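You operate a simulated robot arm through the tools that you are given. There is no shell and no other tool.

The job below is to be done with a simulated robot arm. You get a single attempt, and the scene is never put back.

TASK
Strip the small blue roll's hurt turns, then test and mark it.
Fine: wind them off by the crank, under three turns at any time; stand the damp meter on the roll, read it, put it back; KEEP disc on top for DRY, SCRAP disc for DAMP. Set down upright: damp meter.

It is judged by the outcome, as a careful person would: the job done as asked, and still so three seconds after it is handed in. It fails if anything else is knocked over, pushed out of place, dropped, spilled or broken.

THE ROBOT
A 6-joint arm with a two-finger parallel gripper, fixed in place. Base frame: the origin is on the floor under the middle of its stand, x ahead of it, y to its left, z up; the work surface is at about z = 0.85. Readings come in m, degrees, newtons and seconds.
With the tool pointing down near the work surface it reaches from about 0.3 to 0.66 m from the base axis. Its first joint turns from -115.0 to 115.0 degrees. Payload 3.43 kg.
The TCP is the grasp point between the finger pads, 0.034 m short of the fingertips. In the tool frame z runs along the fingers and y along their closing line. Largest opening 0.128 m; finger width 0.024, thickness 0.012; the body of the gripper, 0.048 by 0.13 m, starts 0.096 m behind the TCP.
Orientation is that of the tool frame in the base frame, as a unit quaternion [x, y, z, w]. With the fingers straight down and closing along the base's y, the tool's x points along the base's -x, its y along +y and its z along -z.

THE INTERFACE
- The arm moves only by the tool play_rows. Its arguments are lists of equal length, an entry for each row: "dp": the shift along the tool's x, y, z in m, a list of three; "angular": the turn, a rotation vector about the tool's x, y, z in rad, a list of three; "fingers": the finger opening in m, from 0 to 0.128. In form: {"dp": [[dx, dy, dz], ...], "angular": [[rx, ry, rz], ...], "fingers": [fingers, ...]}. A call has 1 to 20 rows; each row is the pose to reach, as a shift and turn from the pose commanded when the call began, along the tool's axes at that moment. Rows are played at 5 a second. More than 0.05 m and 8.6 degrees between two rows, or a gripper value outside its range, and nothing of the call is played. Where a pose cannot be reached the arm comes as near as it can. A force on the tool above 60 N (or 10 N above the force at the start of the call, whichever is more), or a blocked arm, ends the call early, and 0.2 s more pass. Each finger travels about 0.153 m/s and halts on what it meets, pressing with about 22 N; the grip force reading is that of the motor and also rises with nothing between the fingers. The clock runs only during rows and for 0.2 s after the last one: add rows that repeat a pose to give the fingers time. The reply holds the time, the measured pose of the TCP, the force on the tool along the base axes, the opening and the grip force, in the units named above and with some noise, with the torque about the TCP (base axes, N m) and any sound that the robot's microphone picked up.
- Cameras (640 x 400 px; columns grow to the right, rows downward): "scene" is fixed at [0.0518, -0.4997, 1.5061]; the picture's right is [0.69, -0.73, 0.00], its down [-0.45, -0.42, -0.79] and it looks along [0.57, 0.54, -0.62] (base axes); focal length 321 px, centre (320, 200). "wrist" rides on the gripper at [0.076, -0.011, -0.16] in the tool frame; the picture's right is [0.15, 0.99, 0.00], its down [-0.88, 0.13, -0.46] and it looks along [-0.45, 0.07, 0.89] (tool axes); focal length 234 px, centre (320, 200).
- get_image(camera): a new picture of that camera. The clock stands still meanwhile.
- slide_trunk(by): slides the trunk up (or, below 0, down) by that many m; the arm rides with it, the base frame stays. It gives what a move gives, with no picture.
- measure_at(camera, pixels): there is no depth. For up to 12 entries [column, row, z] of the newest picture of that camera ("zoom" is the newest enlarged one), the place [x, y] in the base frame at which the ray of that pixel passes the height z, good to about 0.003 m. The clock stands still meanwhile.
- inspect(camera, box): a new picture of the part [left, top, right, bottom] of that camera's present view, enlarged. The clock stands still meanwhile.
- sign_off(): hands the job in; it is judged then, once.

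Leave the gripper open and the arm clear of the work at the hand-in unless told otherwise.

The tools are called after ">>>" as a command line: name --argument value ..., lists and objects as JSON in quotes. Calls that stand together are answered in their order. play_rows: Moves the arm, as the interface text tells. Its arguments: {"type":"object","properties":{"dp":{"type":"array","items":{"type":"array","items":{"type":"number"}}},"angular":{"type":"array","items":{"type":"array","items":{"type":"number"}}},"fingers":{"type":"array","items":{"type":"number"}}},"required":["dp","angular","fingers"]} The other tools are called the same way: slide_trunk (by) moves the trunk up or down; get_image (camera) takes a picture; measure_at (camera, pixels) gives the place at which the rays of pixels pass given heights; inspect (camera, box) takes an enlarged picture of a part of a camera's view; sign_off () hands the job in.

At the start:

```text
time: 0.0
ee_pos: [0.4142, -0.1576, 1.2714]
orientation: [0.0, 1.0, 0.0, 0.0]
ft_force: [0.0, -0.4, 0.2]
torque: [-0.03, 0.01, 0.01]
width: 0.1278
finger_force: 0.0
trunk travel left (down, up): [-0.9, 0.09]
```

scene: 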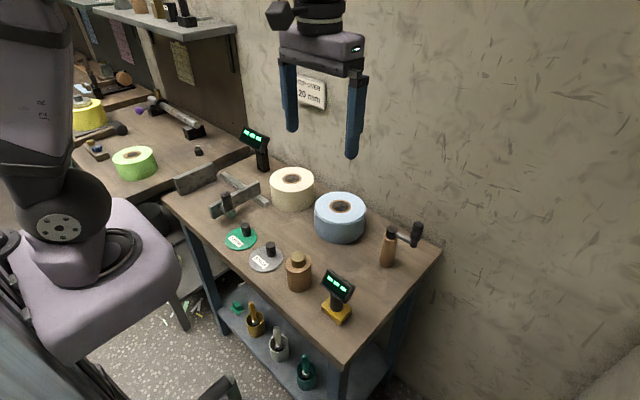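
wrist: 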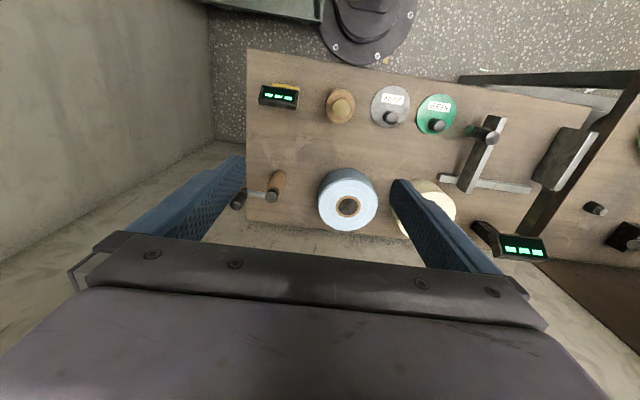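

I see a blue roll near (340,217) in the scene view, with a cream roll, a crank post at (395,245), discs at (240,237) and (265,258), and two instruments with displays at (255,140) and (338,290). I'll take enlarged pictures to look closer.

>>> inspect --camera "scene" --box '[280, 170, 460, 340]'

>>> inspect --camera "scene" --box '[160, 110, 340, 290]'

>>> inspect --camera "wrist" --box '[230, 60, 430, 240]'

>>> inspect --camera "scene" --box '[60, 0, 360, 200]'

```text
2.35 times, centred on (370, 255) of scene
```

zoom: 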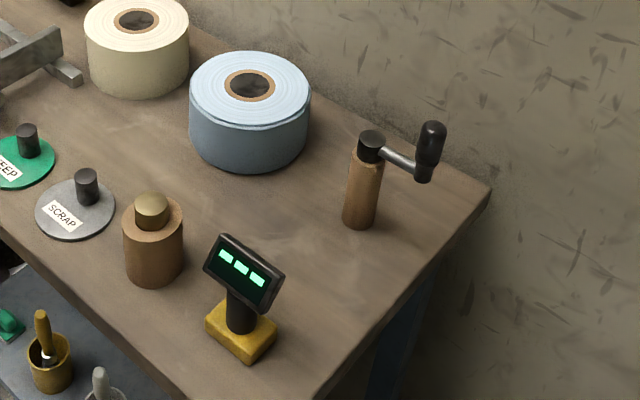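

```text
2.22 times, centred on (250, 200) of scene
```

zoom: 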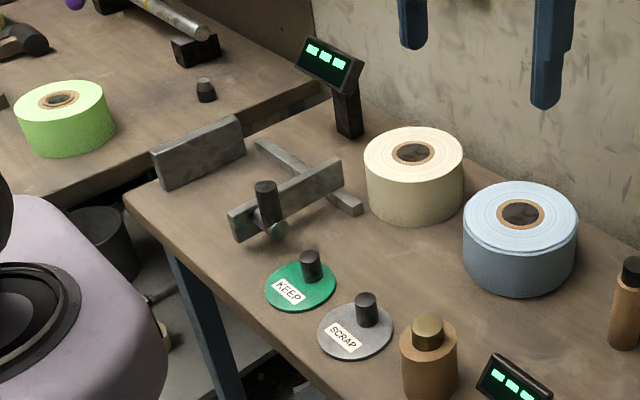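

```text
2.22 times, centred on (330, 150) of wrist
```

zoom: 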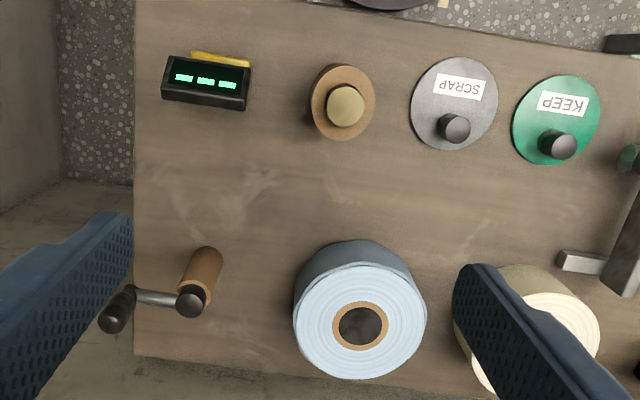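

```text
2.00 times, centred on (210, 100) of scene
```

zoom: 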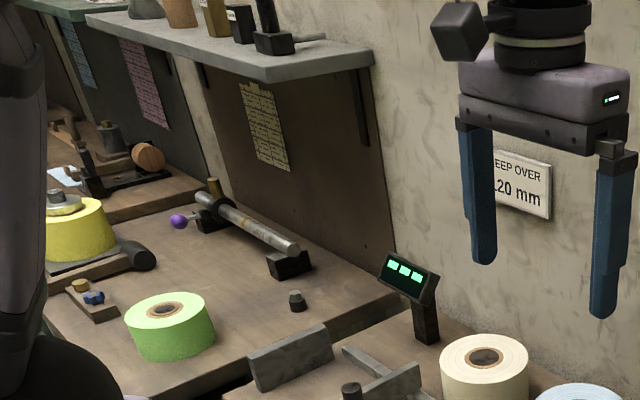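

I need more detail on the sign on the wall, both display devices and the blue roll. I'll enlarge those next.

>>> inspect --camera "scene" --box '[280, 70, 340, 110]'

>>> inspect --camera "scene" --box '[305, 180, 375, 250]'

>>> inspect --camera "scene" --box '[310, 260, 370, 330]'

>>> inspect --camera "scene" --box '[230, 115, 290, 180]'

>>> inspect --camera "scene" --box '[370, 215, 440, 275]'

>>> inspect --camera "scene" --box '[200, 160, 280, 225]'

```text
10.00 times, centred on (310, 90) of scene
```

zoom: 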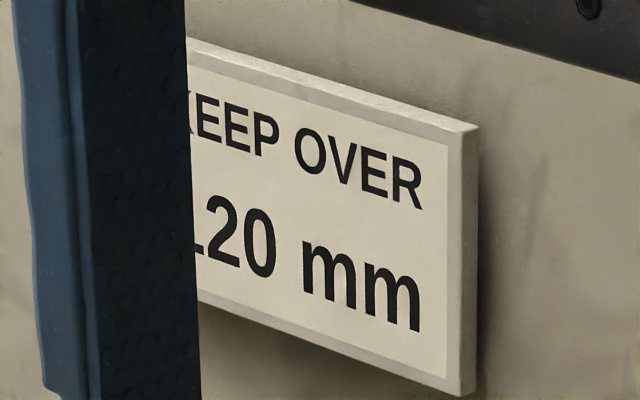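

```text
5.71 times, centred on (340, 215) of scene
```

zoom: 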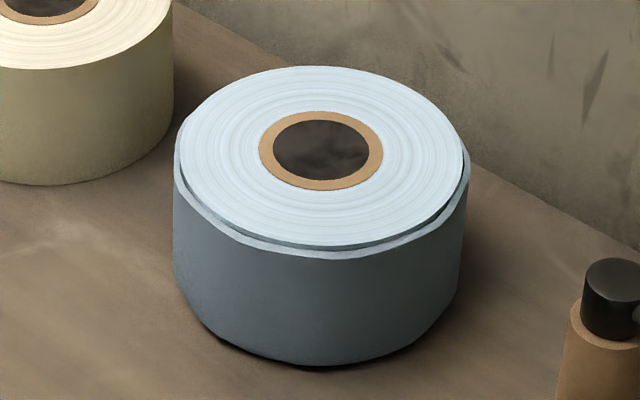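

```text
5.71 times, centred on (340, 295) of scene
```

zoom: 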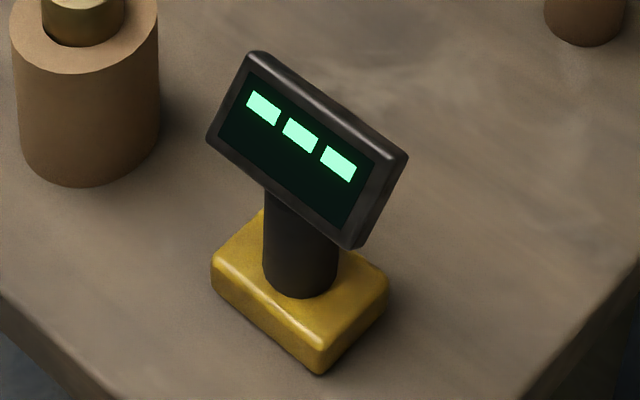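

```text
6.15 times, centred on (260, 148) of scene
```

zoom: 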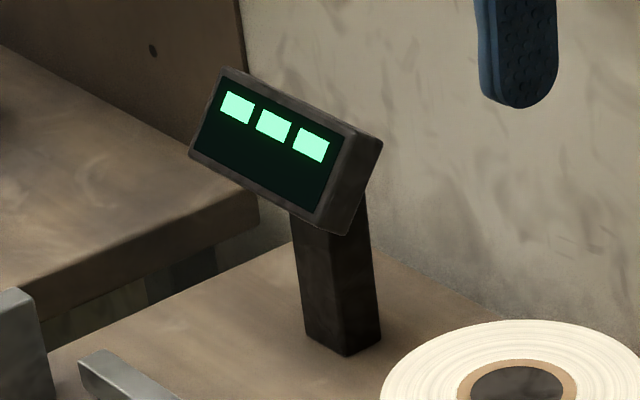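

```text
6.67 times, centred on (405, 245) of scene
```

zoom: 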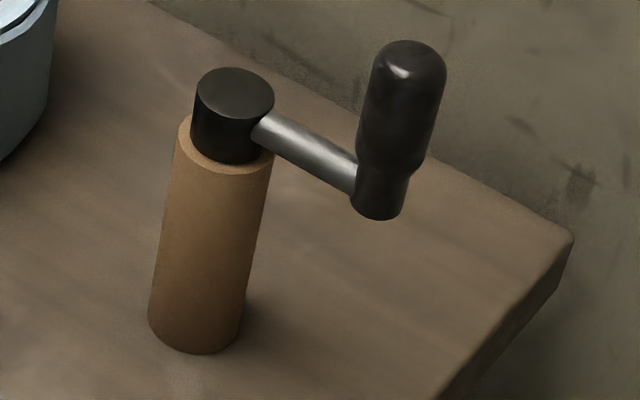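

```text
6.15 times, centred on (240, 192) of scene
```

zoom: 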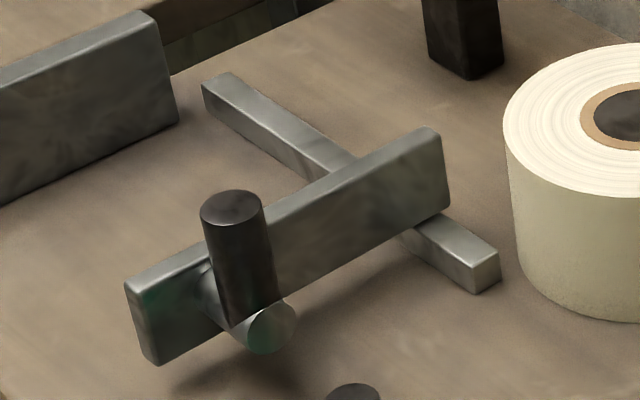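

The wall sign reads "KEEP OVER 120 mm". The blue roll has a darker, loose outer wrap. The yellow-based device on a handle looks like the damp meter, and the black post with the display, next to the jaws, looks like a fixed gauge. I'll measure positions from both cameras, using the roll's ellipse, the crank post and knob, the meter and the discs.

>>> measure_at --camera "scene" --pixels '[[340, 244.4, 0.85], [314.3, 209.7, 0.92], [366.3, 208.9, 0.92], [340, 191.5, 0.92], [340, 222.9, 0.92], [340.3, 206.2, 0.92], [386.3, 267.8, 0.85], [380, 262, 0.85], [393.5, 262.0, 0.85], [392.5, 229.0, 0.95], [392.5, 229.0, 0.98], [392.5, 229.0, 0.92]]'

>>> measure_at --camera "wrist" --pixels '[[348, 207, 0.9], [348, 207, 0.92], [348, 207, 0.94], [271, 196, 0.95], [271, 196, 0.98], [278, 176, 0.85], [239, 199, 0.95], [239, 199, 0.98], [239, 199, 1.0], [319, 199, 0.92], [378, 199, 0.92], [348, 229, 0.92]]'

```text
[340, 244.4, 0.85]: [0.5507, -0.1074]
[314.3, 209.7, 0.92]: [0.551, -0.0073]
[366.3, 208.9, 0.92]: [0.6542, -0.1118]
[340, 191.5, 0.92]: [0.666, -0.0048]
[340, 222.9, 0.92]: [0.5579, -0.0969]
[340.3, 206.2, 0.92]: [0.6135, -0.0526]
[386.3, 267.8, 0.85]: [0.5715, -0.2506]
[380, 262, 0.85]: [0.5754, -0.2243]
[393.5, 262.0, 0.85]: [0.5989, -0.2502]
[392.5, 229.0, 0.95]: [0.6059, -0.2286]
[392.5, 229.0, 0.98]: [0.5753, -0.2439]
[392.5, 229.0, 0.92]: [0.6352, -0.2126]
```

```text
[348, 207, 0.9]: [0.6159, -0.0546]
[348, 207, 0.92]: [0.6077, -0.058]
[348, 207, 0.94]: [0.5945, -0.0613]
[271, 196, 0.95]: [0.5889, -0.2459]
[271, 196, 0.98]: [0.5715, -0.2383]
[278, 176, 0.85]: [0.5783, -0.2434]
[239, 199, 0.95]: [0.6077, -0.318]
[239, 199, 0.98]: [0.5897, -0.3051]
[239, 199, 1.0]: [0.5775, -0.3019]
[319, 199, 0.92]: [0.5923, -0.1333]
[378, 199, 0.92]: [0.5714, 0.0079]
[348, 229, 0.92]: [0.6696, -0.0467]
```

From both cameras the roll centre is about (0.61, -0.055) with its top near 0.92. The crank post is about (0.583, -0.241), and the knob sits about 0.065 m toward -y. Next I'll measure the meter, the discs, the bench edge and the wall.

>>> measure_at --camera "scene" --pixels '[[340, 325.6, 0.85], [321.3, 313, 0.85], [351.9, 316, 0.85], [440, 251, 0.85], [336.6, 287, 0.93], [336.6, 287, 0.95], [240, 239, 0.85], [246, 230, 0.87], [265, 260, 0.85], [270, 249, 0.87], [419.2, 222.5, 1.0], [419.2, 222.5, 0.98]]'

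>>> measure_at --camera "wrist" --pixels '[[278.6, 95.9, 0.93], [278.6, 95.9, 0.95], [436, 113, 0.855], [391, 106, 0.855], [437, 126, 0.88], [391, 117.5, 0.88], [340, 100, 0.92], [238.6, 199.5, 0.97], [429, 208, 0.92], [518, 245, 0.98], [247, 220, 0.85], [485, 135, 0.9]]'

```text
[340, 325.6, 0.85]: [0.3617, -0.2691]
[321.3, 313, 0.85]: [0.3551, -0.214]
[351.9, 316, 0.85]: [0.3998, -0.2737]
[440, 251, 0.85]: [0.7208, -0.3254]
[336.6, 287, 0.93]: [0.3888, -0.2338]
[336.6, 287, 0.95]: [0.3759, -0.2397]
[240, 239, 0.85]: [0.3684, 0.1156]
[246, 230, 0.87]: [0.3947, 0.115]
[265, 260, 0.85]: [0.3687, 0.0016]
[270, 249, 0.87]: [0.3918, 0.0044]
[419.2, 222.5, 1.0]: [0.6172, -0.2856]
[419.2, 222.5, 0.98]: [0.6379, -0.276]
```

```text
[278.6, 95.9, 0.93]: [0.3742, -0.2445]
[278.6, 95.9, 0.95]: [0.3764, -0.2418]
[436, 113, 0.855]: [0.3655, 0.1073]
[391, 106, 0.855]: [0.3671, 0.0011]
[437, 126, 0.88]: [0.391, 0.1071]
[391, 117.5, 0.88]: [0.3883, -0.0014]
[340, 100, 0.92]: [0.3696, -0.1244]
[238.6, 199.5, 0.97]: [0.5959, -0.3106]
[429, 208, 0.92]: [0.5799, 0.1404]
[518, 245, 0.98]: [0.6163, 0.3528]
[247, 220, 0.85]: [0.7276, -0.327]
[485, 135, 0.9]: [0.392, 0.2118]
```

The meter base is about 0.043 x 0.056 m, centred near (0.379, -0.243), and its head is wide along y. The KEEP disc is at (0.367, 0.11) and the SCRAP disc at (0.368, 0.0), with their knobs about 0.025 m further in +x. The far bench corner is at x = 0.72. I'll hover above the crank knob with fingertips well above it (TCP z = 1.13) to see it up close.

>>> play_rows --dp '[[-0.022, -0.018, 0.0175], [-0.044, -0.036, 0.035], [-0.066, -0.053, 0.0525], [-0.088, -0.071, 0.07], [-0.11, -0.089, 0.0875], [-0.132, -0.107, 0.105], [-0.154, -0.125, 0.1225], [-0.172, -0.14, 0.14], [-0.172, -0.14, 0.14]]' --angular '[[0, 0, 0], [0, 0, 0], [0, 0, 0], [0, 0, 0], [0, 0, 0], [0, 0, 0], [0, 0, 0], [0, 0, 0], [0, 0, 0]]' --fingers '[0.128, 0.128, 0.128, 0.128, 0.128, 0.128, 0.128, 0.128, 0.128]'

>>> get_image --camera "wrist"

>>> get_image --camera "scene"

```text
time: 2.0
ee_pos: [0.5675, -0.2868, 1.125]
orientation: [0.0, 1.0, 0.0, -0.001]
ft_force: [-0.3, 0.2, 0.1]
torque: [-0.02, -0.02, -0.03]
width: 0.1279
finger_force: 0.1
out of reach, approached as far as the arm can: row 7, 8, 9
trunk travel left (down, up): [-0.9, 0.09]
```

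```text
taken
```

wrist: 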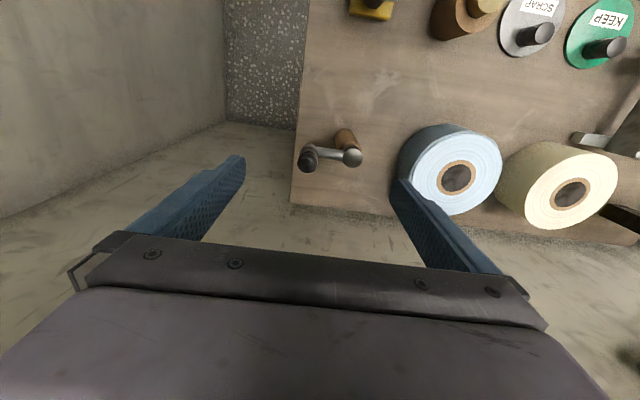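

```text
taken
```

scene: 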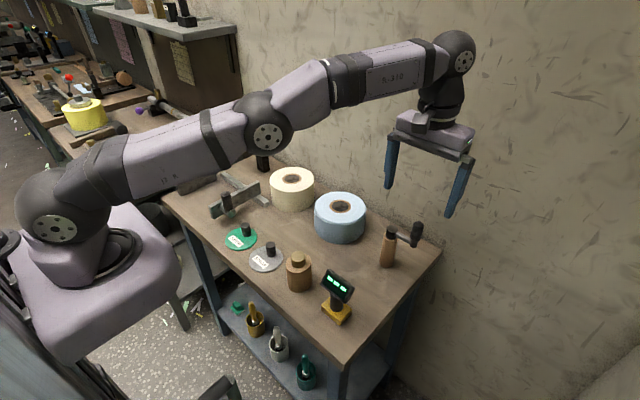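

The arm ran out of reach at a radius of about 0.636 m here, so cranking needs a tilted tool. First I'll enlarge the wrist view at the crank (330,155) and the roll (450,165).

>>> inspect --camera "wrist" --box '[270, 110, 390, 200]'

>>> inspect --camera "wrist" --box '[380, 110, 520, 220]'

>>> inspect --camera "scene" --box '[280, 70, 340, 110]'

>>> measure_at --camera "wrist" --pixels '[[309, 161, 0.99], [309, 161, 1.0], [353, 157, 0.97], [353, 157, 0.96], [345, 135, 0.85], [457, 179, 0.92], [457, 179, 0.91], [457, 179, 0.93]]'

```text
4.44 times, centred on (330, 155) of wrist
```

zoom: 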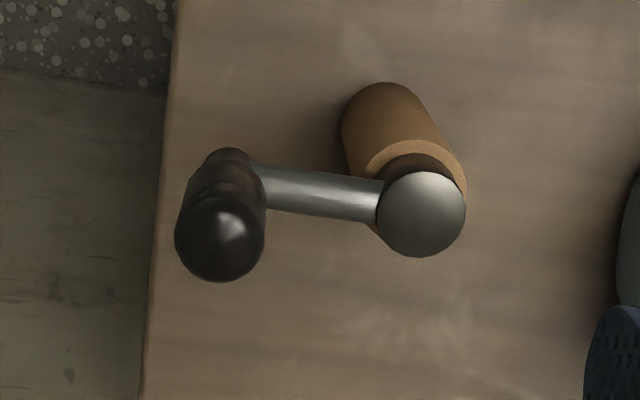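

```text
3.64 times, centred on (450, 165) of wrist
```

zoom: 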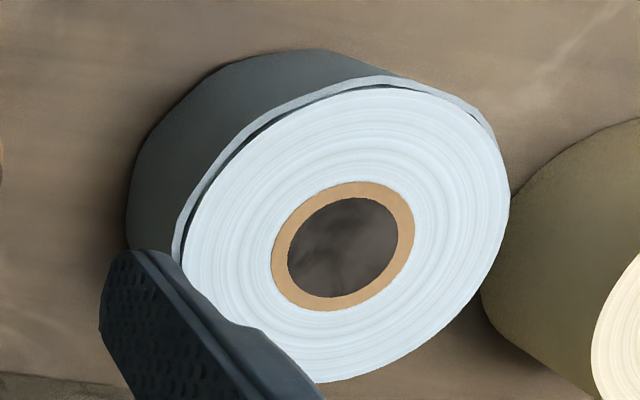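

```text
10.00 times, centred on (310, 90) of scene
```

zoom: 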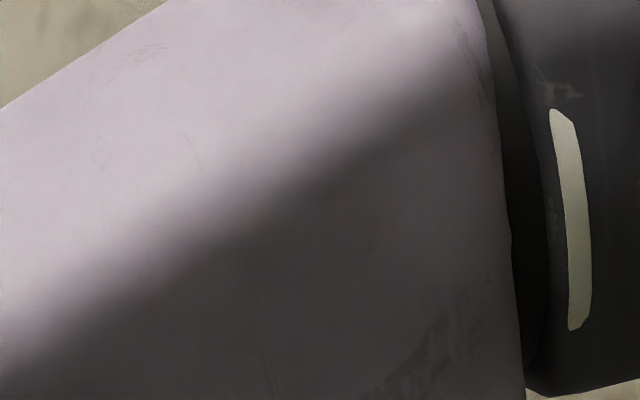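

```text
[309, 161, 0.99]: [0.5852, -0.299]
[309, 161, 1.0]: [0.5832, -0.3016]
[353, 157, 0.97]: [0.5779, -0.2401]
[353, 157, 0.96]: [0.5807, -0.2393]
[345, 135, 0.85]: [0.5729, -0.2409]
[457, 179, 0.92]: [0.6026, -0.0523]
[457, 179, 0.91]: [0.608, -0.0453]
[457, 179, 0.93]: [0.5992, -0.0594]
```

The crank arm points along -y from the cap at (0.578, -0.24). The knob is at about (0.58, -0.302), running from z 0.96 to 1.034, and the arm is near z 0.968. I'll tilt the fingers outward by about 20° for reach and back off slightly in x.

>>> play_rows --dp '[[0.02, 0, 0], [0.035, 0, 0], [0.05, 0, 0], [0.05, 0, 0]]' --angular '[[0, -0.12, 0], [0, -0.24, 0], [0, -0.36, 0], [0, -0.36, 0]]' --fingers '[0.1, 0.08, 0.08, 0.08]'

```text
time: 3.0
ee_pos: [0.5178, -0.2872, 1.1238]
orientation: [0.0, 0.984, 0.0, 0.179]
ft_force: [0.3, -0.7, 0.6]
torque: [-0.03, 0.0, 0.0]
width: 0.0798
finger_force: 0.1
out of reach, approached as far as the arm can: row 1
trunk travel left (down, up): [-0.9, 0.09]
```

The tilt came out as expected, with the fingers pointing outward by 20.6°. I'll move above the knob at about (0.57, -0.302, 1.10), still clear of the knob top, and look.

>>> play_rows --dp '[[-0.02, -0.0075, 0.0204], [-0.0403, -0.015, 0.0408], [-0.0403, -0.015, 0.0408]]' --angular '[[0, 0, 0], [0, 0, 0], [0, 0, 0]]' --fingers '[0.08, 0.08, 0.08]'

>>> get_image --camera "wrist"

>>> inspect --camera "scene" --box '[360, 130, 480, 290]'

```text
time: 3.8
ee_pos: [0.5709, -0.3012, 1.1008]
orientation: [0.001, 0.984, 0.0, 0.18]
ft_force: [0.1, -0.9, -0.3]
torque: [0.01, -0.01, 0.01]
width: 0.0801
finger_force: 0.3
trunk travel left (down, up): [-0.9, 0.09]
```

```text
taken
```

wrist: 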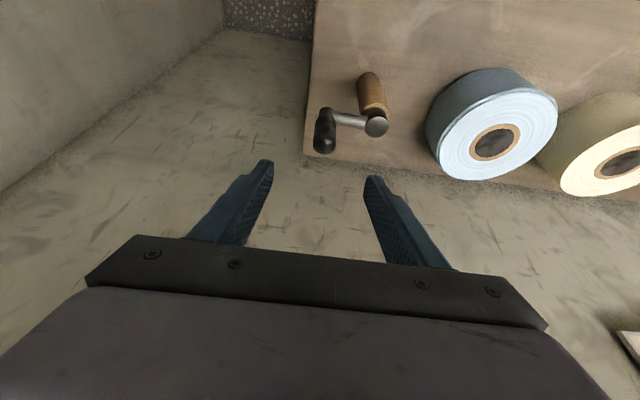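

```text
2.50 times, centred on (420, 210) of scene
```

zoom: 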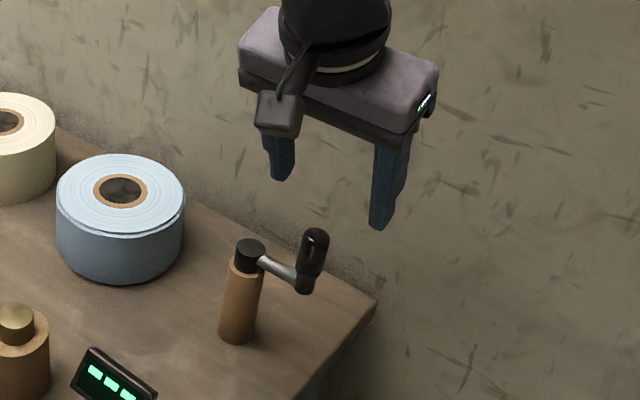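

The knob is at about (324,130) in the wrist view, between the fingers laterally. I'll zoom in and measure it.

>>> inspect --camera "wrist" --box '[280, 60, 420, 190]'

>>> measure_at --camera "wrist" --pixels '[[323, 145, 1.03], [323, 145, 1.02], [326, 114, 0.96], [326, 114, 0.97], [376, 126, 0.975], [376, 126, 0.98], [494, 143, 0.92], [337, 119, 0.968]]'

```text
3.08 times, centred on (350, 125) of wrist
```

zoom: 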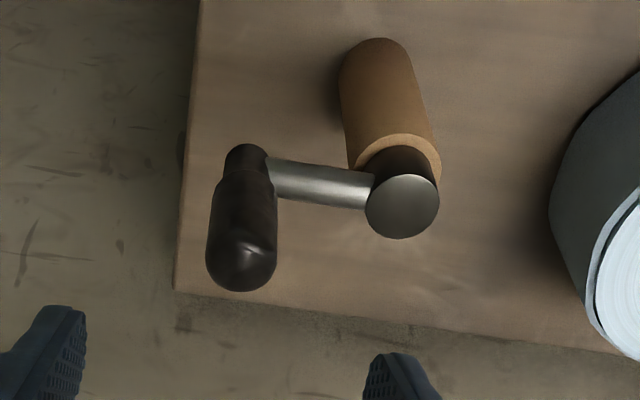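

```text
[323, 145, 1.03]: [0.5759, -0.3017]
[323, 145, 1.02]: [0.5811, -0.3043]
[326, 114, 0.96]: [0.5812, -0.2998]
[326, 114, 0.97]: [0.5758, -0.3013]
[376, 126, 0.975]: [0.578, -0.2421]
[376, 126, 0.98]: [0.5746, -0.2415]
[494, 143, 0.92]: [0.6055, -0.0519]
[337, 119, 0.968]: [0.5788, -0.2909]
```

The knob centre is at about (0.578, -0.302), 0.024 m in diameter, with its top near z 1.03. The cap is at (0.577, -0.2415), which makes the crank radius about 0.06 m. I'll narrow the fingers to 0.05 and descend around the knob to TCP z 1.024, without closing yet.

>>> play_rows --dp '[[0, 0, 0], [0.0078, 0, 0.0241], [0.0156, 0, 0.0482], [0.0234, 0, 0.0724], [0.0234, 0, 0.0724]]' --angular '[[0, 0, 0], [0, 0, 0], [0, 0, 0], [0, 0, 0], [0, 0, 0]]' --fingers '[0.05, 0.05, 0.05, 0.05, 0.05]'

>>> get_image --camera "wrist"

>>> inspect --camera "scene" --box '[360, 170, 460, 280]'

```text
time: 5.0
ee_pos: [0.5739, -0.2992, 1.0269]
orientation: [0.0, 0.984, 0.0, 0.179]
ft_force: [-0.5, 0.4, -0.3]
torque: [0.0, 0.04, 0.01]
width: 0.0497
finger_force: 0.0
trunk travel left (down, up): [-0.9, 0.09]
```

```text
taken
```

wrist: 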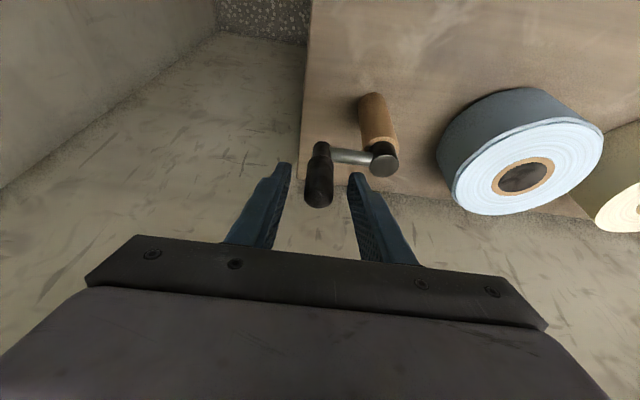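

```text
3.64 times, centred on (410, 225) of scene
```

zoom: 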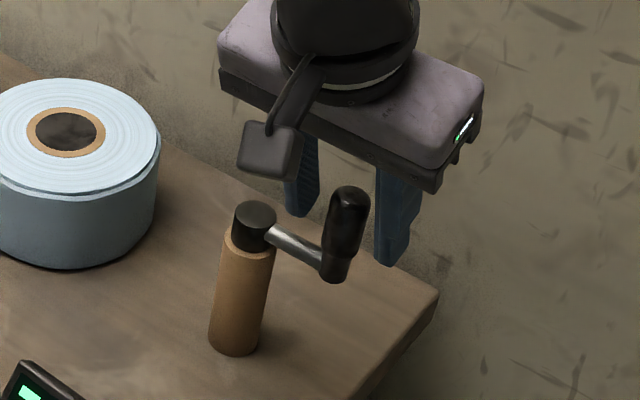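

The knob is between the fingers, at about (318,185) in the wrist view. I'll close on it now, with extra rows so the fingers have time.

>>> play_rows --dp '[[0, 0, 0], [0, 0, 0], [0, 0, 0], [0, 0, 0]]' --angular '[[0, 0, 0], [0, 0, 0], [0, 0, 0], [0, 0, 0]]' --fingers '[0.03, 0.015, 0.01, 0.01]'

>>> get_image --camera "wrist"

```text
time: 6.0
ee_pos: [0.5735, -0.2993, 1.0251]
orientation: [-0.001, 0.984, 0.0, 0.179]
ft_force: [0.6, -0.4, -3.5]
torque: [-0.14, -0.44, -0.02]
width: 0.0226
finger_force: 44.9
trunk travel left (down, up): [-0.9, 0.09]
```

```text
taken
```

wrist: 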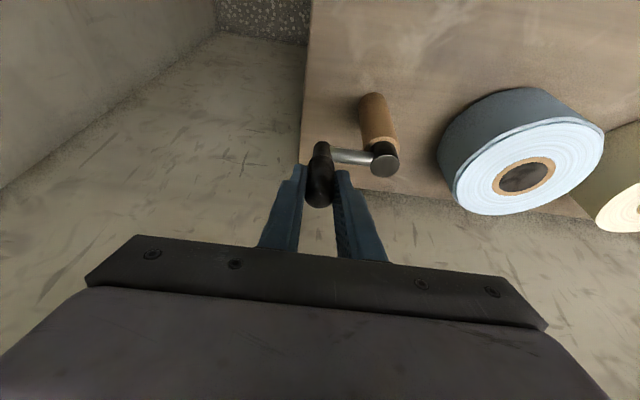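

I have the knob, with the gap at 0.0226 m. I'll try a careful 30° clockwise (seen from above) to feel the resistance, then see what the roll does.

>>> play_rows --dp '[[0.0048, 0.0002, -0.0018], [0.0097, 0.0009, -0.0037], [0.0145, 0.002, -0.0055], [0.0192, 0.0036, -0.0072], [0.0237, 0.0056, -0.0089], [0.0281, 0.008, -0.0106], [0.0281, 0.008, -0.0106]]' --angular '[[0, 0, 0], [0, 0, 0], [0, 0, 0], [0, 0, 0], [0, 0, 0], [0, 0, 0], [0, 0, 0]]' --fingers '[0.01, 0.01, 0.01, 0.01, 0.01, 0.01, 0.01]'

>>> get_image --camera "wrist"

>>> inspect --camera "scene" --box '[300, 170, 440, 280]'

```text
time: 7.6
ee_pos: [0.543, -0.2943, 1.0271]
orientation: [0.0, 0.984, 0.001, 0.179]
ft_force: [3.0, -2.2, 2.3]
torque: [0.58, -0.05, -0.2]
width: 0.023
finger_force: 45.1
trunk travel left (down, up): [-0.9, 0.09]
```

```text
taken
```

wrist: 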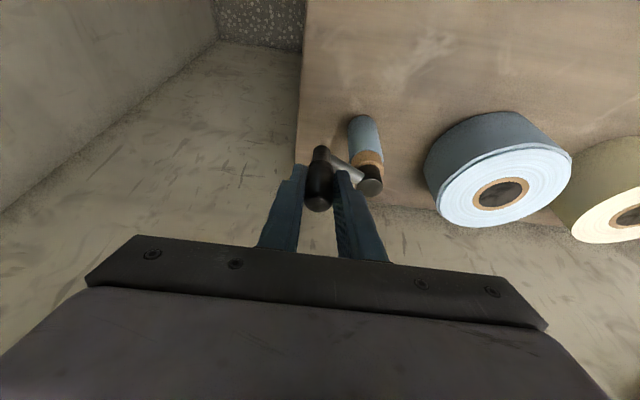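

```text
3.64 times, centred on (370, 225) of scene
```

zoom: 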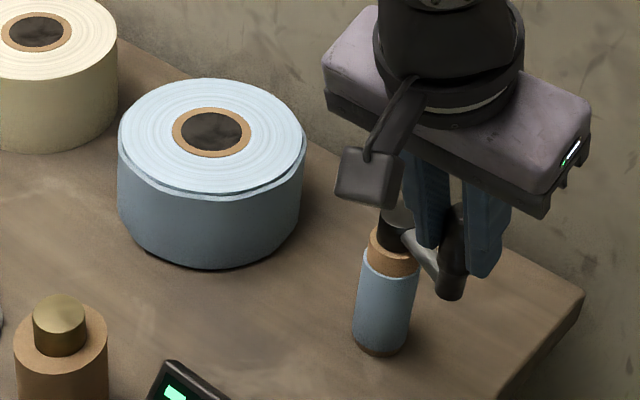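

Turning clockwise works: a blue wrap has appeared on the post, so the strip is winding onto it, and the forces stay small. I'll carry on in steady 10° steps to half a turn (180°), then check the roll.

>>> play_rows --dp '[[0.00802, 0.006, -0.00302], [0.01494, 0.01339, -0.00562], [0.02055, 0.02196, -0.00773], [0.02469, 0.03144, -0.00929], [0.02723, 0.04154, -0.01024], [0.02808, 0.05196, -0.01056], [0.02723, 0.06238, -0.01024], [0.02469, 0.07248, -0.00929], [0.02055, 0.08196, -0.00773], [0.01494, 0.09053, -0.00562], [0.00802, 0.09792, -0.00302], [0, 0.10392, 0], [-0.00887, 0.10834, 0.00334], [-0.01833, 0.11105, 0.00689], [-0.02808, 0.11196, 0.01056]]' --angular '[[0, 0, 0], [0, 0, 0], [0, 0, 0], [0, 0, 0], [0, 0, 0], [0, 0, 0], [0, 0, 0], [0, 0, 0], [0, 0, 0], [0, 0, 0], [0, 0, 0], [0, 0, 0], [0, 0, 0], [0, 0, 0], [0, 0, 0]]' --fingers '[0.01, 0.01, 0.01, 0.01, 0.01, 0.01, 0.01, 0.01, 0.01, 0.01, 0.01, 0.01, 0.01, 0.01, 0.01]'

>>> get_image --camera "wrist"

>>> inspect --camera "scene" --box '[300, 170, 440, 280]'

```text
time: 10.8
ee_pos: [0.5759, -0.1803, 1.0269]
orientation: [-0.001, 0.984, 0.001, 0.179]
ft_force: [0.8, 4.4, 1.4]
torque: [-0.04, 0.53, 0.05]
width: 0.0233
finger_force: 44.9
trunk travel left (down, up): [-0.9, 0.09]
```

```text
taken
```

wrist: 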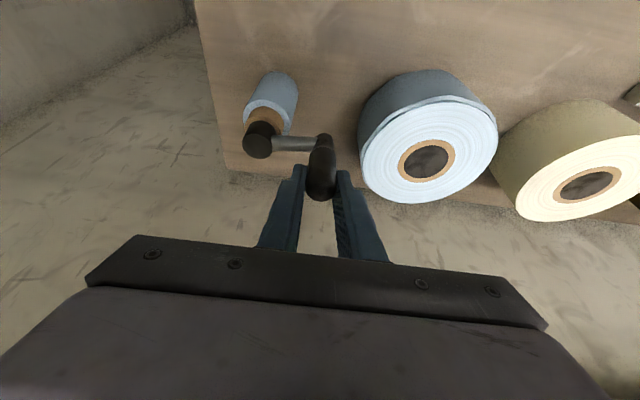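

```text
3.64 times, centred on (370, 225) of scene
```

zoom: 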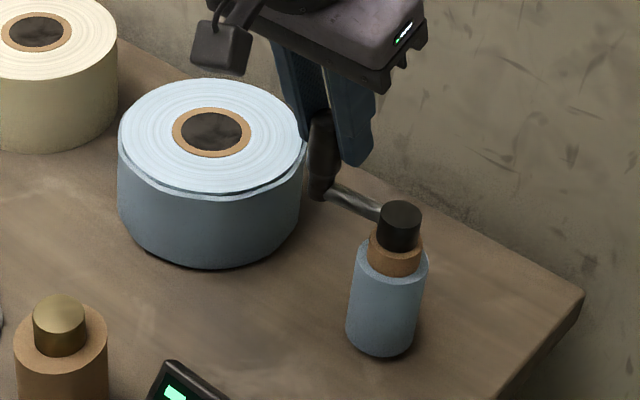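

At half a turn the wrap on the post has thickened, but the loose dark outer turn is still on the roll. I'll continue over the far side to 270° and check the reach there.

>>> play_rows --dp '[[-0.00975, -0.00091, 0.00367], [-0.01921, -0.00362, 0.00722], [-0.02808, -0.00804, 0.01056], [-0.0361, -0.01404, 0.01358], [-0.04302, -0.02143, 0.01618], [-0.04863, -0.03, 0.01829], [-0.05277, -0.03948, 0.01985], [-0.05531, -0.04958, 0.0208], [-0.05616, -0.06, 0.02112]]' --angular '[[0, 0, 0], [0, 0, 0], [0, 0, 0], [0, 0, 0], [0, 0, 0], [0, 0, 0], [0, 0, 0], [0, 0, 0], [0, 0, 0]]' --fingers '[0.01, 0.01, 0.01, 0.01, 0.01, 0.01, 0.01, 0.01, 0.01]'

>>> inspect --camera "scene" --box '[300, 150, 460, 280]'

>>> get_image --camera "wrist"

```text
time: 12.8
ee_pos: [0.634, -0.2436, 1.0278]
orientation: [0.002, 0.984, 0.0, 0.179]
ft_force: [1.5, 2.3, 3.0]
torque: [1.32, -0.63, -0.11]
width: 0.0232
finger_force: 44.7
trunk travel left (down, up): [-0.9, 0.09]
```

```text
3.08 times, centred on (380, 215) of scene
```

zoom: 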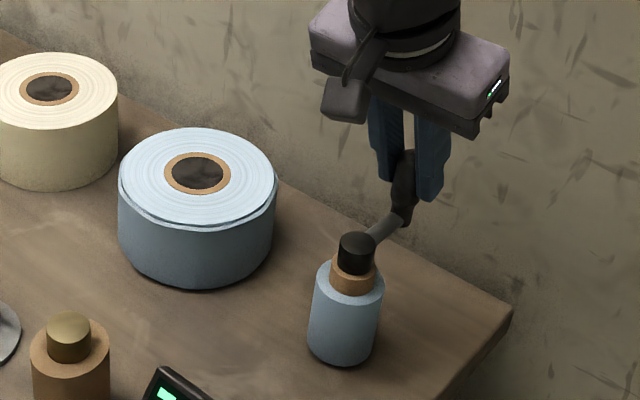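

```text
taken
```

wrist: 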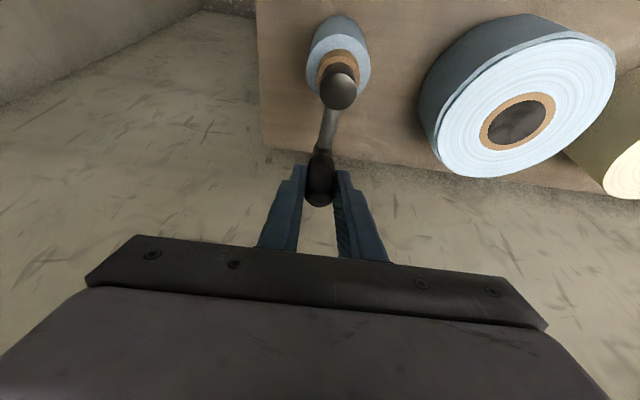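

The far side is reachable and the forces are low. I'll take a close look at the roll's rim before going further.

>>> inspect --camera "scene" --box '[305, 180, 375, 250]'

>>> inspect --camera "wrist" --box '[400, 0, 640, 190]'

```text
5.71 times, centred on (340, 215) of scene
```

zoom: 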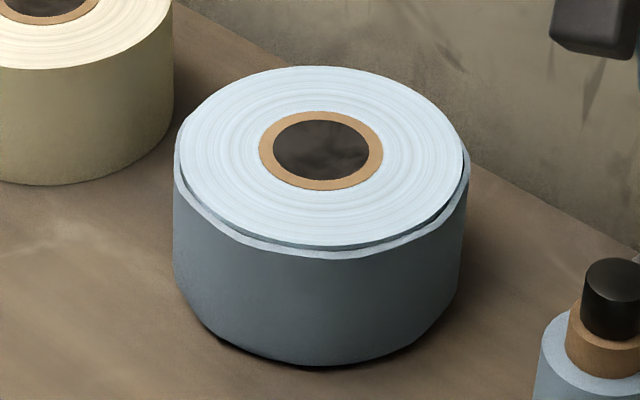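

```text
2.11 times, centred on (520, 95) of wrist
```

zoom: 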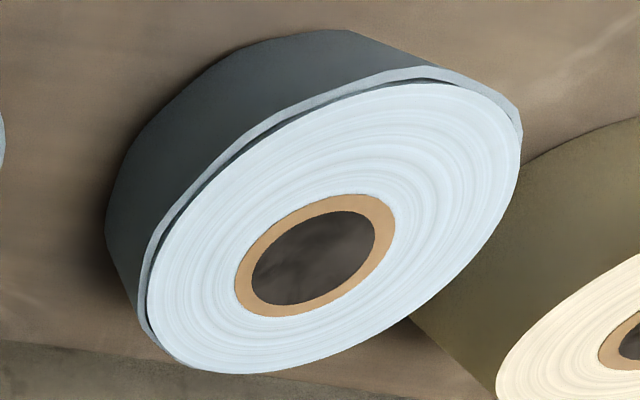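

The roll's outer loose turn is unchanged at 270°. I'll continue to a full turn (360°).

>>> play_rows --dp '[[0.00085, -0.01042, -0.00032], [0.00339, -0.02052, -0.00127], [0.00753, -0.03, -0.00283], [0.01314, -0.03857, -0.00494], [0.02006, -0.04596, -0.00754], [0.02808, -0.05196, -0.01056], [0.03695, -0.05638, -0.0139], [0.04641, -0.05909, -0.01745], [0.05616, -0.06, -0.02112]]' --angular '[[0, 0, 0], [0, 0, 0], [0, 0, 0], [0, 0, 0], [0, 0, 0], [0, 0, 0], [0, 0, 0], [0, 0, 0], [0, 0, 0]]' --fingers '[0.01, 0.01, 0.01, 0.01, 0.01, 0.01, 0.01, 0.01, 0.01]'

>>> inspect --camera "scene" --box '[305, 180, 375, 250]'

>>> get_image --camera "wrist"

>>> get_image --camera "scene"

```text
time: 14.8
ee_pos: [0.5733, -0.2995, 1.0266]
orientation: [-0.001, 0.984, 0.0, 0.18]
ft_force: [4.4, 11.0, 4.9]
torque: [0.69, -1.3, -0.11]
width: 0.0227
finger_force: 45.4
trunk travel left (down, up): [-0.9, 0.09]
```

```text
5.71 times, centred on (340, 215) of scene
```

zoom: 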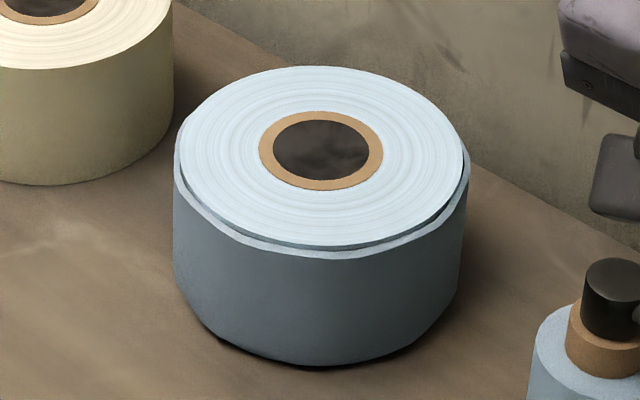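

```text
taken
```

wrist: 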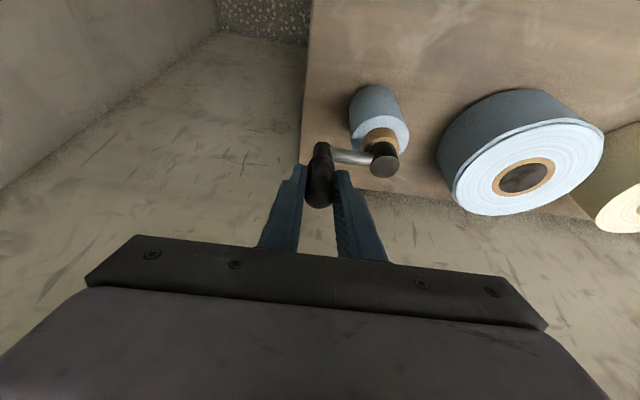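

```text
taken
```

scene: 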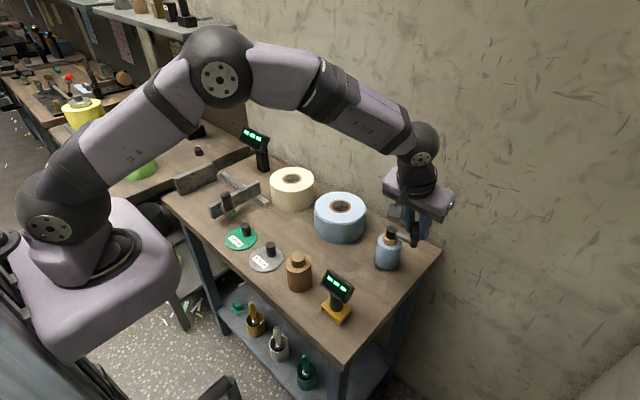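

After one full turn the post wrap is thicker, but the roll still shows its loose outer turn. I'll go on another half turn, to 1.5 turns, staying well under three.

>>> play_rows --dp '[[0.00975, 0.00091, -0.00367], [0.01921, 0.00362, -0.00722], [0.02808, 0.00804, -0.01056], [0.0361, 0.01404, -0.01358], [0.04302, 0.02143, -0.01618], [0.04863, 0.03, -0.01829], [0.05277, 0.03948, -0.01985], [0.05531, 0.04958, -0.0208], [0.05616, 0.06, -0.02112], [0.05531, 0.07042, -0.0208], [0.05277, 0.08052, -0.01985], [0.04863, 0.09, -0.01829], [0.04302, 0.09857, -0.01618], [0.0361, 0.10596, -0.01358], [0.02808, 0.11196, -0.01056], [0.01921, 0.11638, -0.00722], [0.00975, 0.11909, -0.00367], [0, 0.12, 0]]' --angular '[[0, 0, 0], [0, 0, 0], [0, 0, 0], [0, 0, 0], [0, 0, 0], [0, 0, 0], [0, 0, 0], [0, 0, 0], [0, 0, 0], [0, 0, 0], [0, 0, 0], [0, 0, 0], [0, 0, 0], [0, 0, 0], [0, 0, 0], [0, 0, 0], [0, 0, 0], [0, 0, 0]]' --fingers '[0.01, 0.01, 0.01, 0.01, 0.01, 0.01, 0.01, 0.01, 0.01, 0.01, 0.01, 0.01, 0.01, 0.01, 0.01, 0.01, 0.01, 0.01]'

>>> inspect --camera "scene" --box '[305, 180, 375, 250]'

>>> get_image --camera "wrist"

```text
time: 18.6
ee_pos: [0.5752, -0.1802, 1.0267]
orientation: [-0.001, 0.984, 0.0, 0.18]
ft_force: [1.2, 1.1, 0.4]
torque: [-0.48, 1.05, 0.02]
width: 0.0231
finger_force: 45.2
trunk travel left (down, up): [-0.9, 0.09]
```

```text
5.71 times, centred on (340, 215) of scene
```

zoom: 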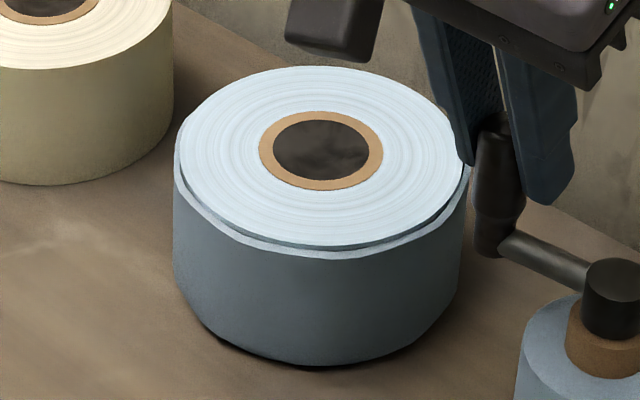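

```text
taken
```

wrist: 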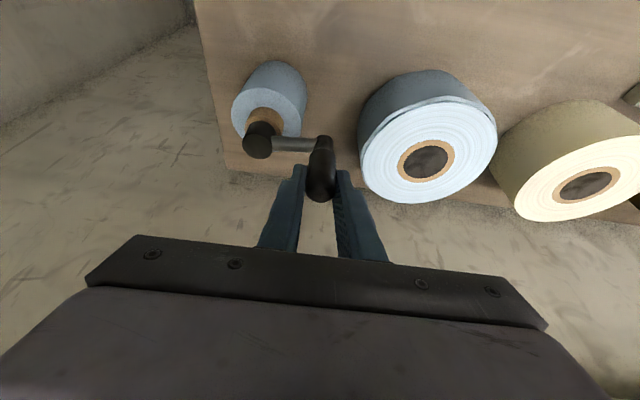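

At 1.5 turns the roll is still unchanged. I'll continue over the far side to 2.0 turns, then check again.

>>> play_rows --dp '[[-0.00975, -0.00091, 0.00367], [-0.01921, -0.00362, 0.00722], [-0.02808, -0.00804, 0.01056], [-0.0361, -0.01404, 0.01358], [-0.04302, -0.02143, 0.01618], [-0.04863, -0.03, 0.01829], [-0.05277, -0.03948, 0.01985], [-0.05531, -0.04958, 0.0208], [-0.05616, -0.06, 0.02112]]' --angular '[[0, 0, 0], [0, 0, 0], [0, 0, 0], [0, 0, 0], [0, 0, 0], [0, 0, 0], [0, 0, 0], [0, 0, 0], [0, 0, 0]]' --fingers '[0.01, 0.01, 0.01, 0.01, 0.01, 0.01, 0.01, 0.01, 0.01]'

>>> inspect --camera "scene" --box '[305, 180, 375, 250]'

```text
time: 20.6
ee_pos: [0.635, -0.2433, 1.0256]
orientation: [0.001, 0.984, -0.001, 0.18]
ft_force: [10.0, 1.4, 2.7]
torque: [1.4, -0.86, -0.04]
width: 0.0234
finger_force: 45.3
trunk travel left (down, up): [-0.9, 0.09]
```

```text
5.71 times, centred on (340, 215) of scene
```

zoom: 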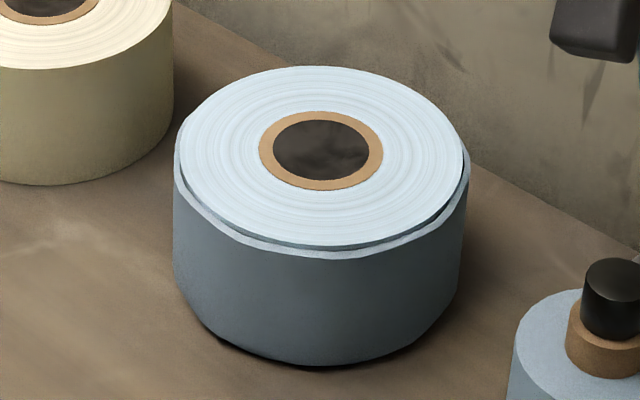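

Now 1.75 turns, with the roll unchanged and the wrap on the post growing steadily. I'll go a quarter turn more, to 2.0.

>>> play_rows --dp '[[0.00085, -0.01042, -0.00032], [0.00339, -0.02052, -0.00127], [0.00753, -0.03, -0.00283], [0.01314, -0.03857, -0.00494], [0.02006, -0.04596, -0.00754], [0.02808, -0.05196, -0.01056], [0.03695, -0.05638, -0.0139], [0.04641, -0.05909, -0.01745], [0.05616, -0.06, -0.02112]]' --angular '[[0, 0, 0], [0, 0, 0], [0, 0, 0], [0, 0, 0], [0, 0, 0], [0, 0, 0], [0, 0, 0], [0, 0, 0], [0, 0, 0]]' --fingers '[0.01, 0.01, 0.01, 0.01, 0.01, 0.01, 0.01, 0.01, 0.01]'

>>> inspect --camera "scene" --box '[305, 180, 375, 250]'

>>> get_image --camera "wrist"

```text
time: 22.6
ee_pos: [0.573, -0.3001, 1.0253]
orientation: [-0.001, 0.984, 0.0, 0.177]
ft_force: [-0.6, 9.9, -3.9]
torque: [-0.23, -0.75, 0.11]
width: 0.0227
finger_force: 45.1
trunk travel left (down, up): [-0.9, 0.09]
```

```text
5.71 times, centred on (340, 215) of scene
```

zoom: 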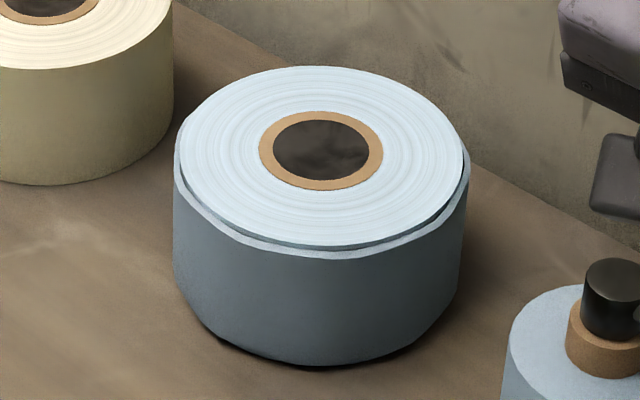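

```text
taken
```

wrist: 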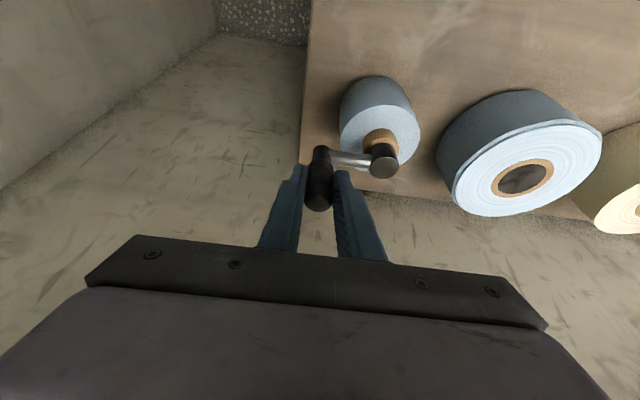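

At two turns the rim is still unchanged. I'll continue in small pieces of about 45°, inspecting the rim each time, and stay well short of three turns.

>>> play_rows --dp '[[0.00975, 0.00091, -0.00367], [0.01921, 0.00362, -0.00722], [0.02808, 0.00804, -0.01056], [0.0361, 0.01404, -0.01358], [0.03971, 0.01757, -0.01493]]' --angular '[[0, 0, 0], [0, 0, 0], [0, 0, 0], [0, 0, 0], [0, 0, 0]]' --fingers '[0.01, 0.01, 0.01, 0.01, 0.01]'

>>> inspect --camera "scene" --box '[305, 180, 375, 250]'

>>> inspect --camera "wrist" --box '[400, 60, 640, 260]'

```text
time: 23.8
ee_pos: [0.5309, -0.289, 1.026]
orientation: [0.001, 0.984, -0.001, 0.18]
ft_force: [-3.7, -14.9, -2.5]
torque: [0.04, 0.76, -0.48]
width: 0.0224
finger_force: 45.4
trunk travel left (down, up): [-0.9, 0.09]
```

```text
5.71 times, centred on (340, 215) of scene
```

zoom: 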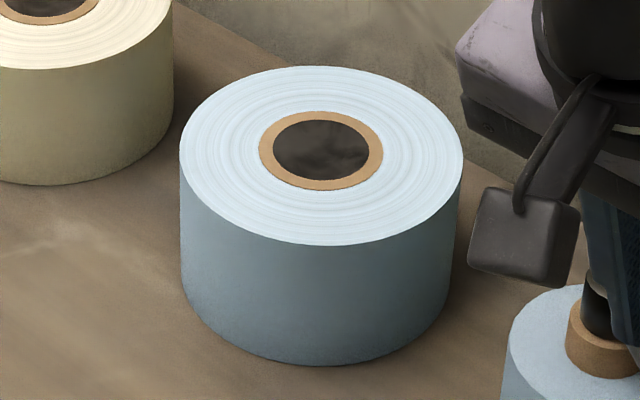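

```text
2.00 times, centred on (520, 160) of wrist
```

zoom: 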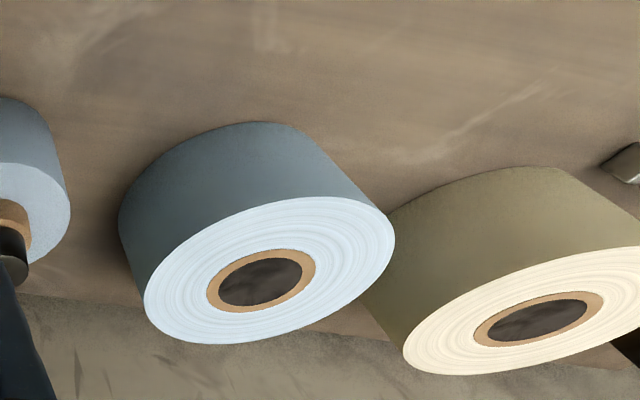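

The damaged outer turn has come off: the blue roll's rim is now clean, at about 2.1 turns. I'll stop cranking here, release the knob gently and lift straight up.

>>> play_rows --dp '[[0, 0, 0], [0, 0, 0], [0, 0, 0], [-0.0094, 0, -0.025], [-0.0188, 0, -0.05], [-0.0282, 0, -0.0749], [-0.0352, 0, -0.0936]]' --angular '[[0, 0, 0], [0, 0, 0], [0, 0, 0], [0, 0, 0], [0, 0, 0], [0, 0, 0], [0, 0, 0]]' --fingers '[0.025, 0.04, 0.05, 0.05, 0.05, 0.05, 0.05]'

>>> get_image --camera "scene"

>>> get_image --camera "wrist"

```text
time: 25.4
ee_pos: [0.5315, -0.2849, 1.1273]
orientation: [0.0, 0.984, 0.0, 0.178]
ft_force: [-0.3, -0.5, 0.0]
torque: [-0.02, 0.02, 0.03]
width: 0.0501
finger_force: 0.1
trunk travel left (down, up): [-0.9, 0.09]
```

```text
taken
```

scene: 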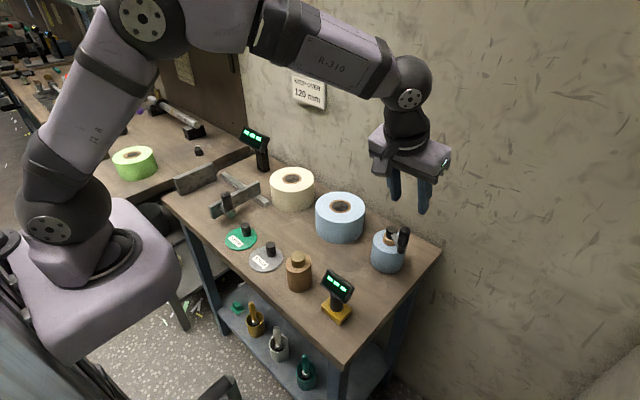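

```text
taken
```

wrist: 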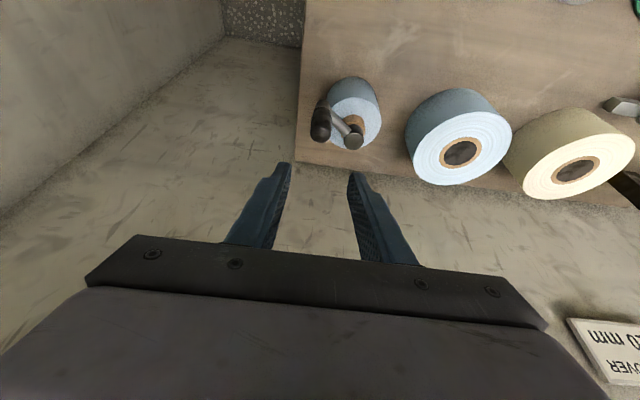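

The knob is released, the crank stayed where it was, and the roll looks clean. Next is the meter. I'll move above it at about (0.376, -0.243, 1.12), return the fingers to vertical and open them to 0.11.

>>> play_rows --dp '[[0.029, 0.0084, -0.0109], [0.058, 0.0168, -0.0218], [0.087, 0.0252, -0.0328], [0.116, 0.0336, -0.0437], [0.1451, 0.042, -0.0546], [0.1451, 0.042, -0.0546]]' --angular '[[0, 0.07, 0], [0, 0.15, 0], [0, 0.23, 0], [0, 0.31, 0], [0, 0.361, 0], [0, 0.361, 0]]' --fingers '[0.06, 0.08, 0.1, 0.11, 0.11, 0.11]'

>>> get_image --camera "wrist"

>>> get_image --camera "scene"

```text
time: 26.8
ee_pos: [0.3766, -0.2424, 1.1254]
orientation: [0.0, 1.0, 0.0, -0.001]
ft_force: [0.0, 0.2, -0.3]
torque: [0.01, 0.0, -0.02]
width: 0.1099
finger_force: 0.0
trunk travel left (down, up): [-0.9, 0.09]
```

```text
taken
```

wrist: 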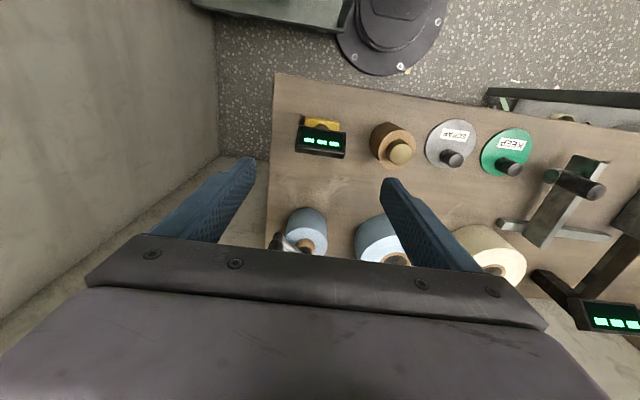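

```text
taken
```

scene: 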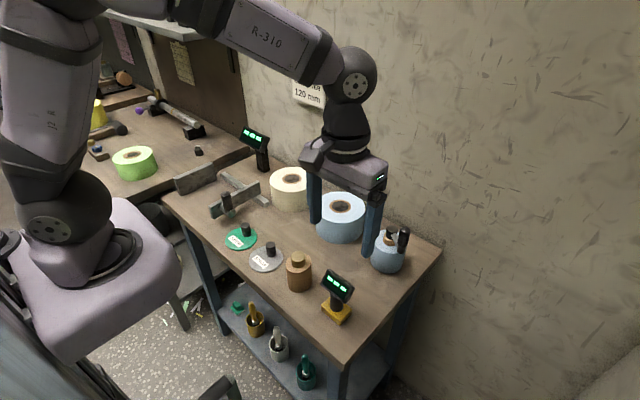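

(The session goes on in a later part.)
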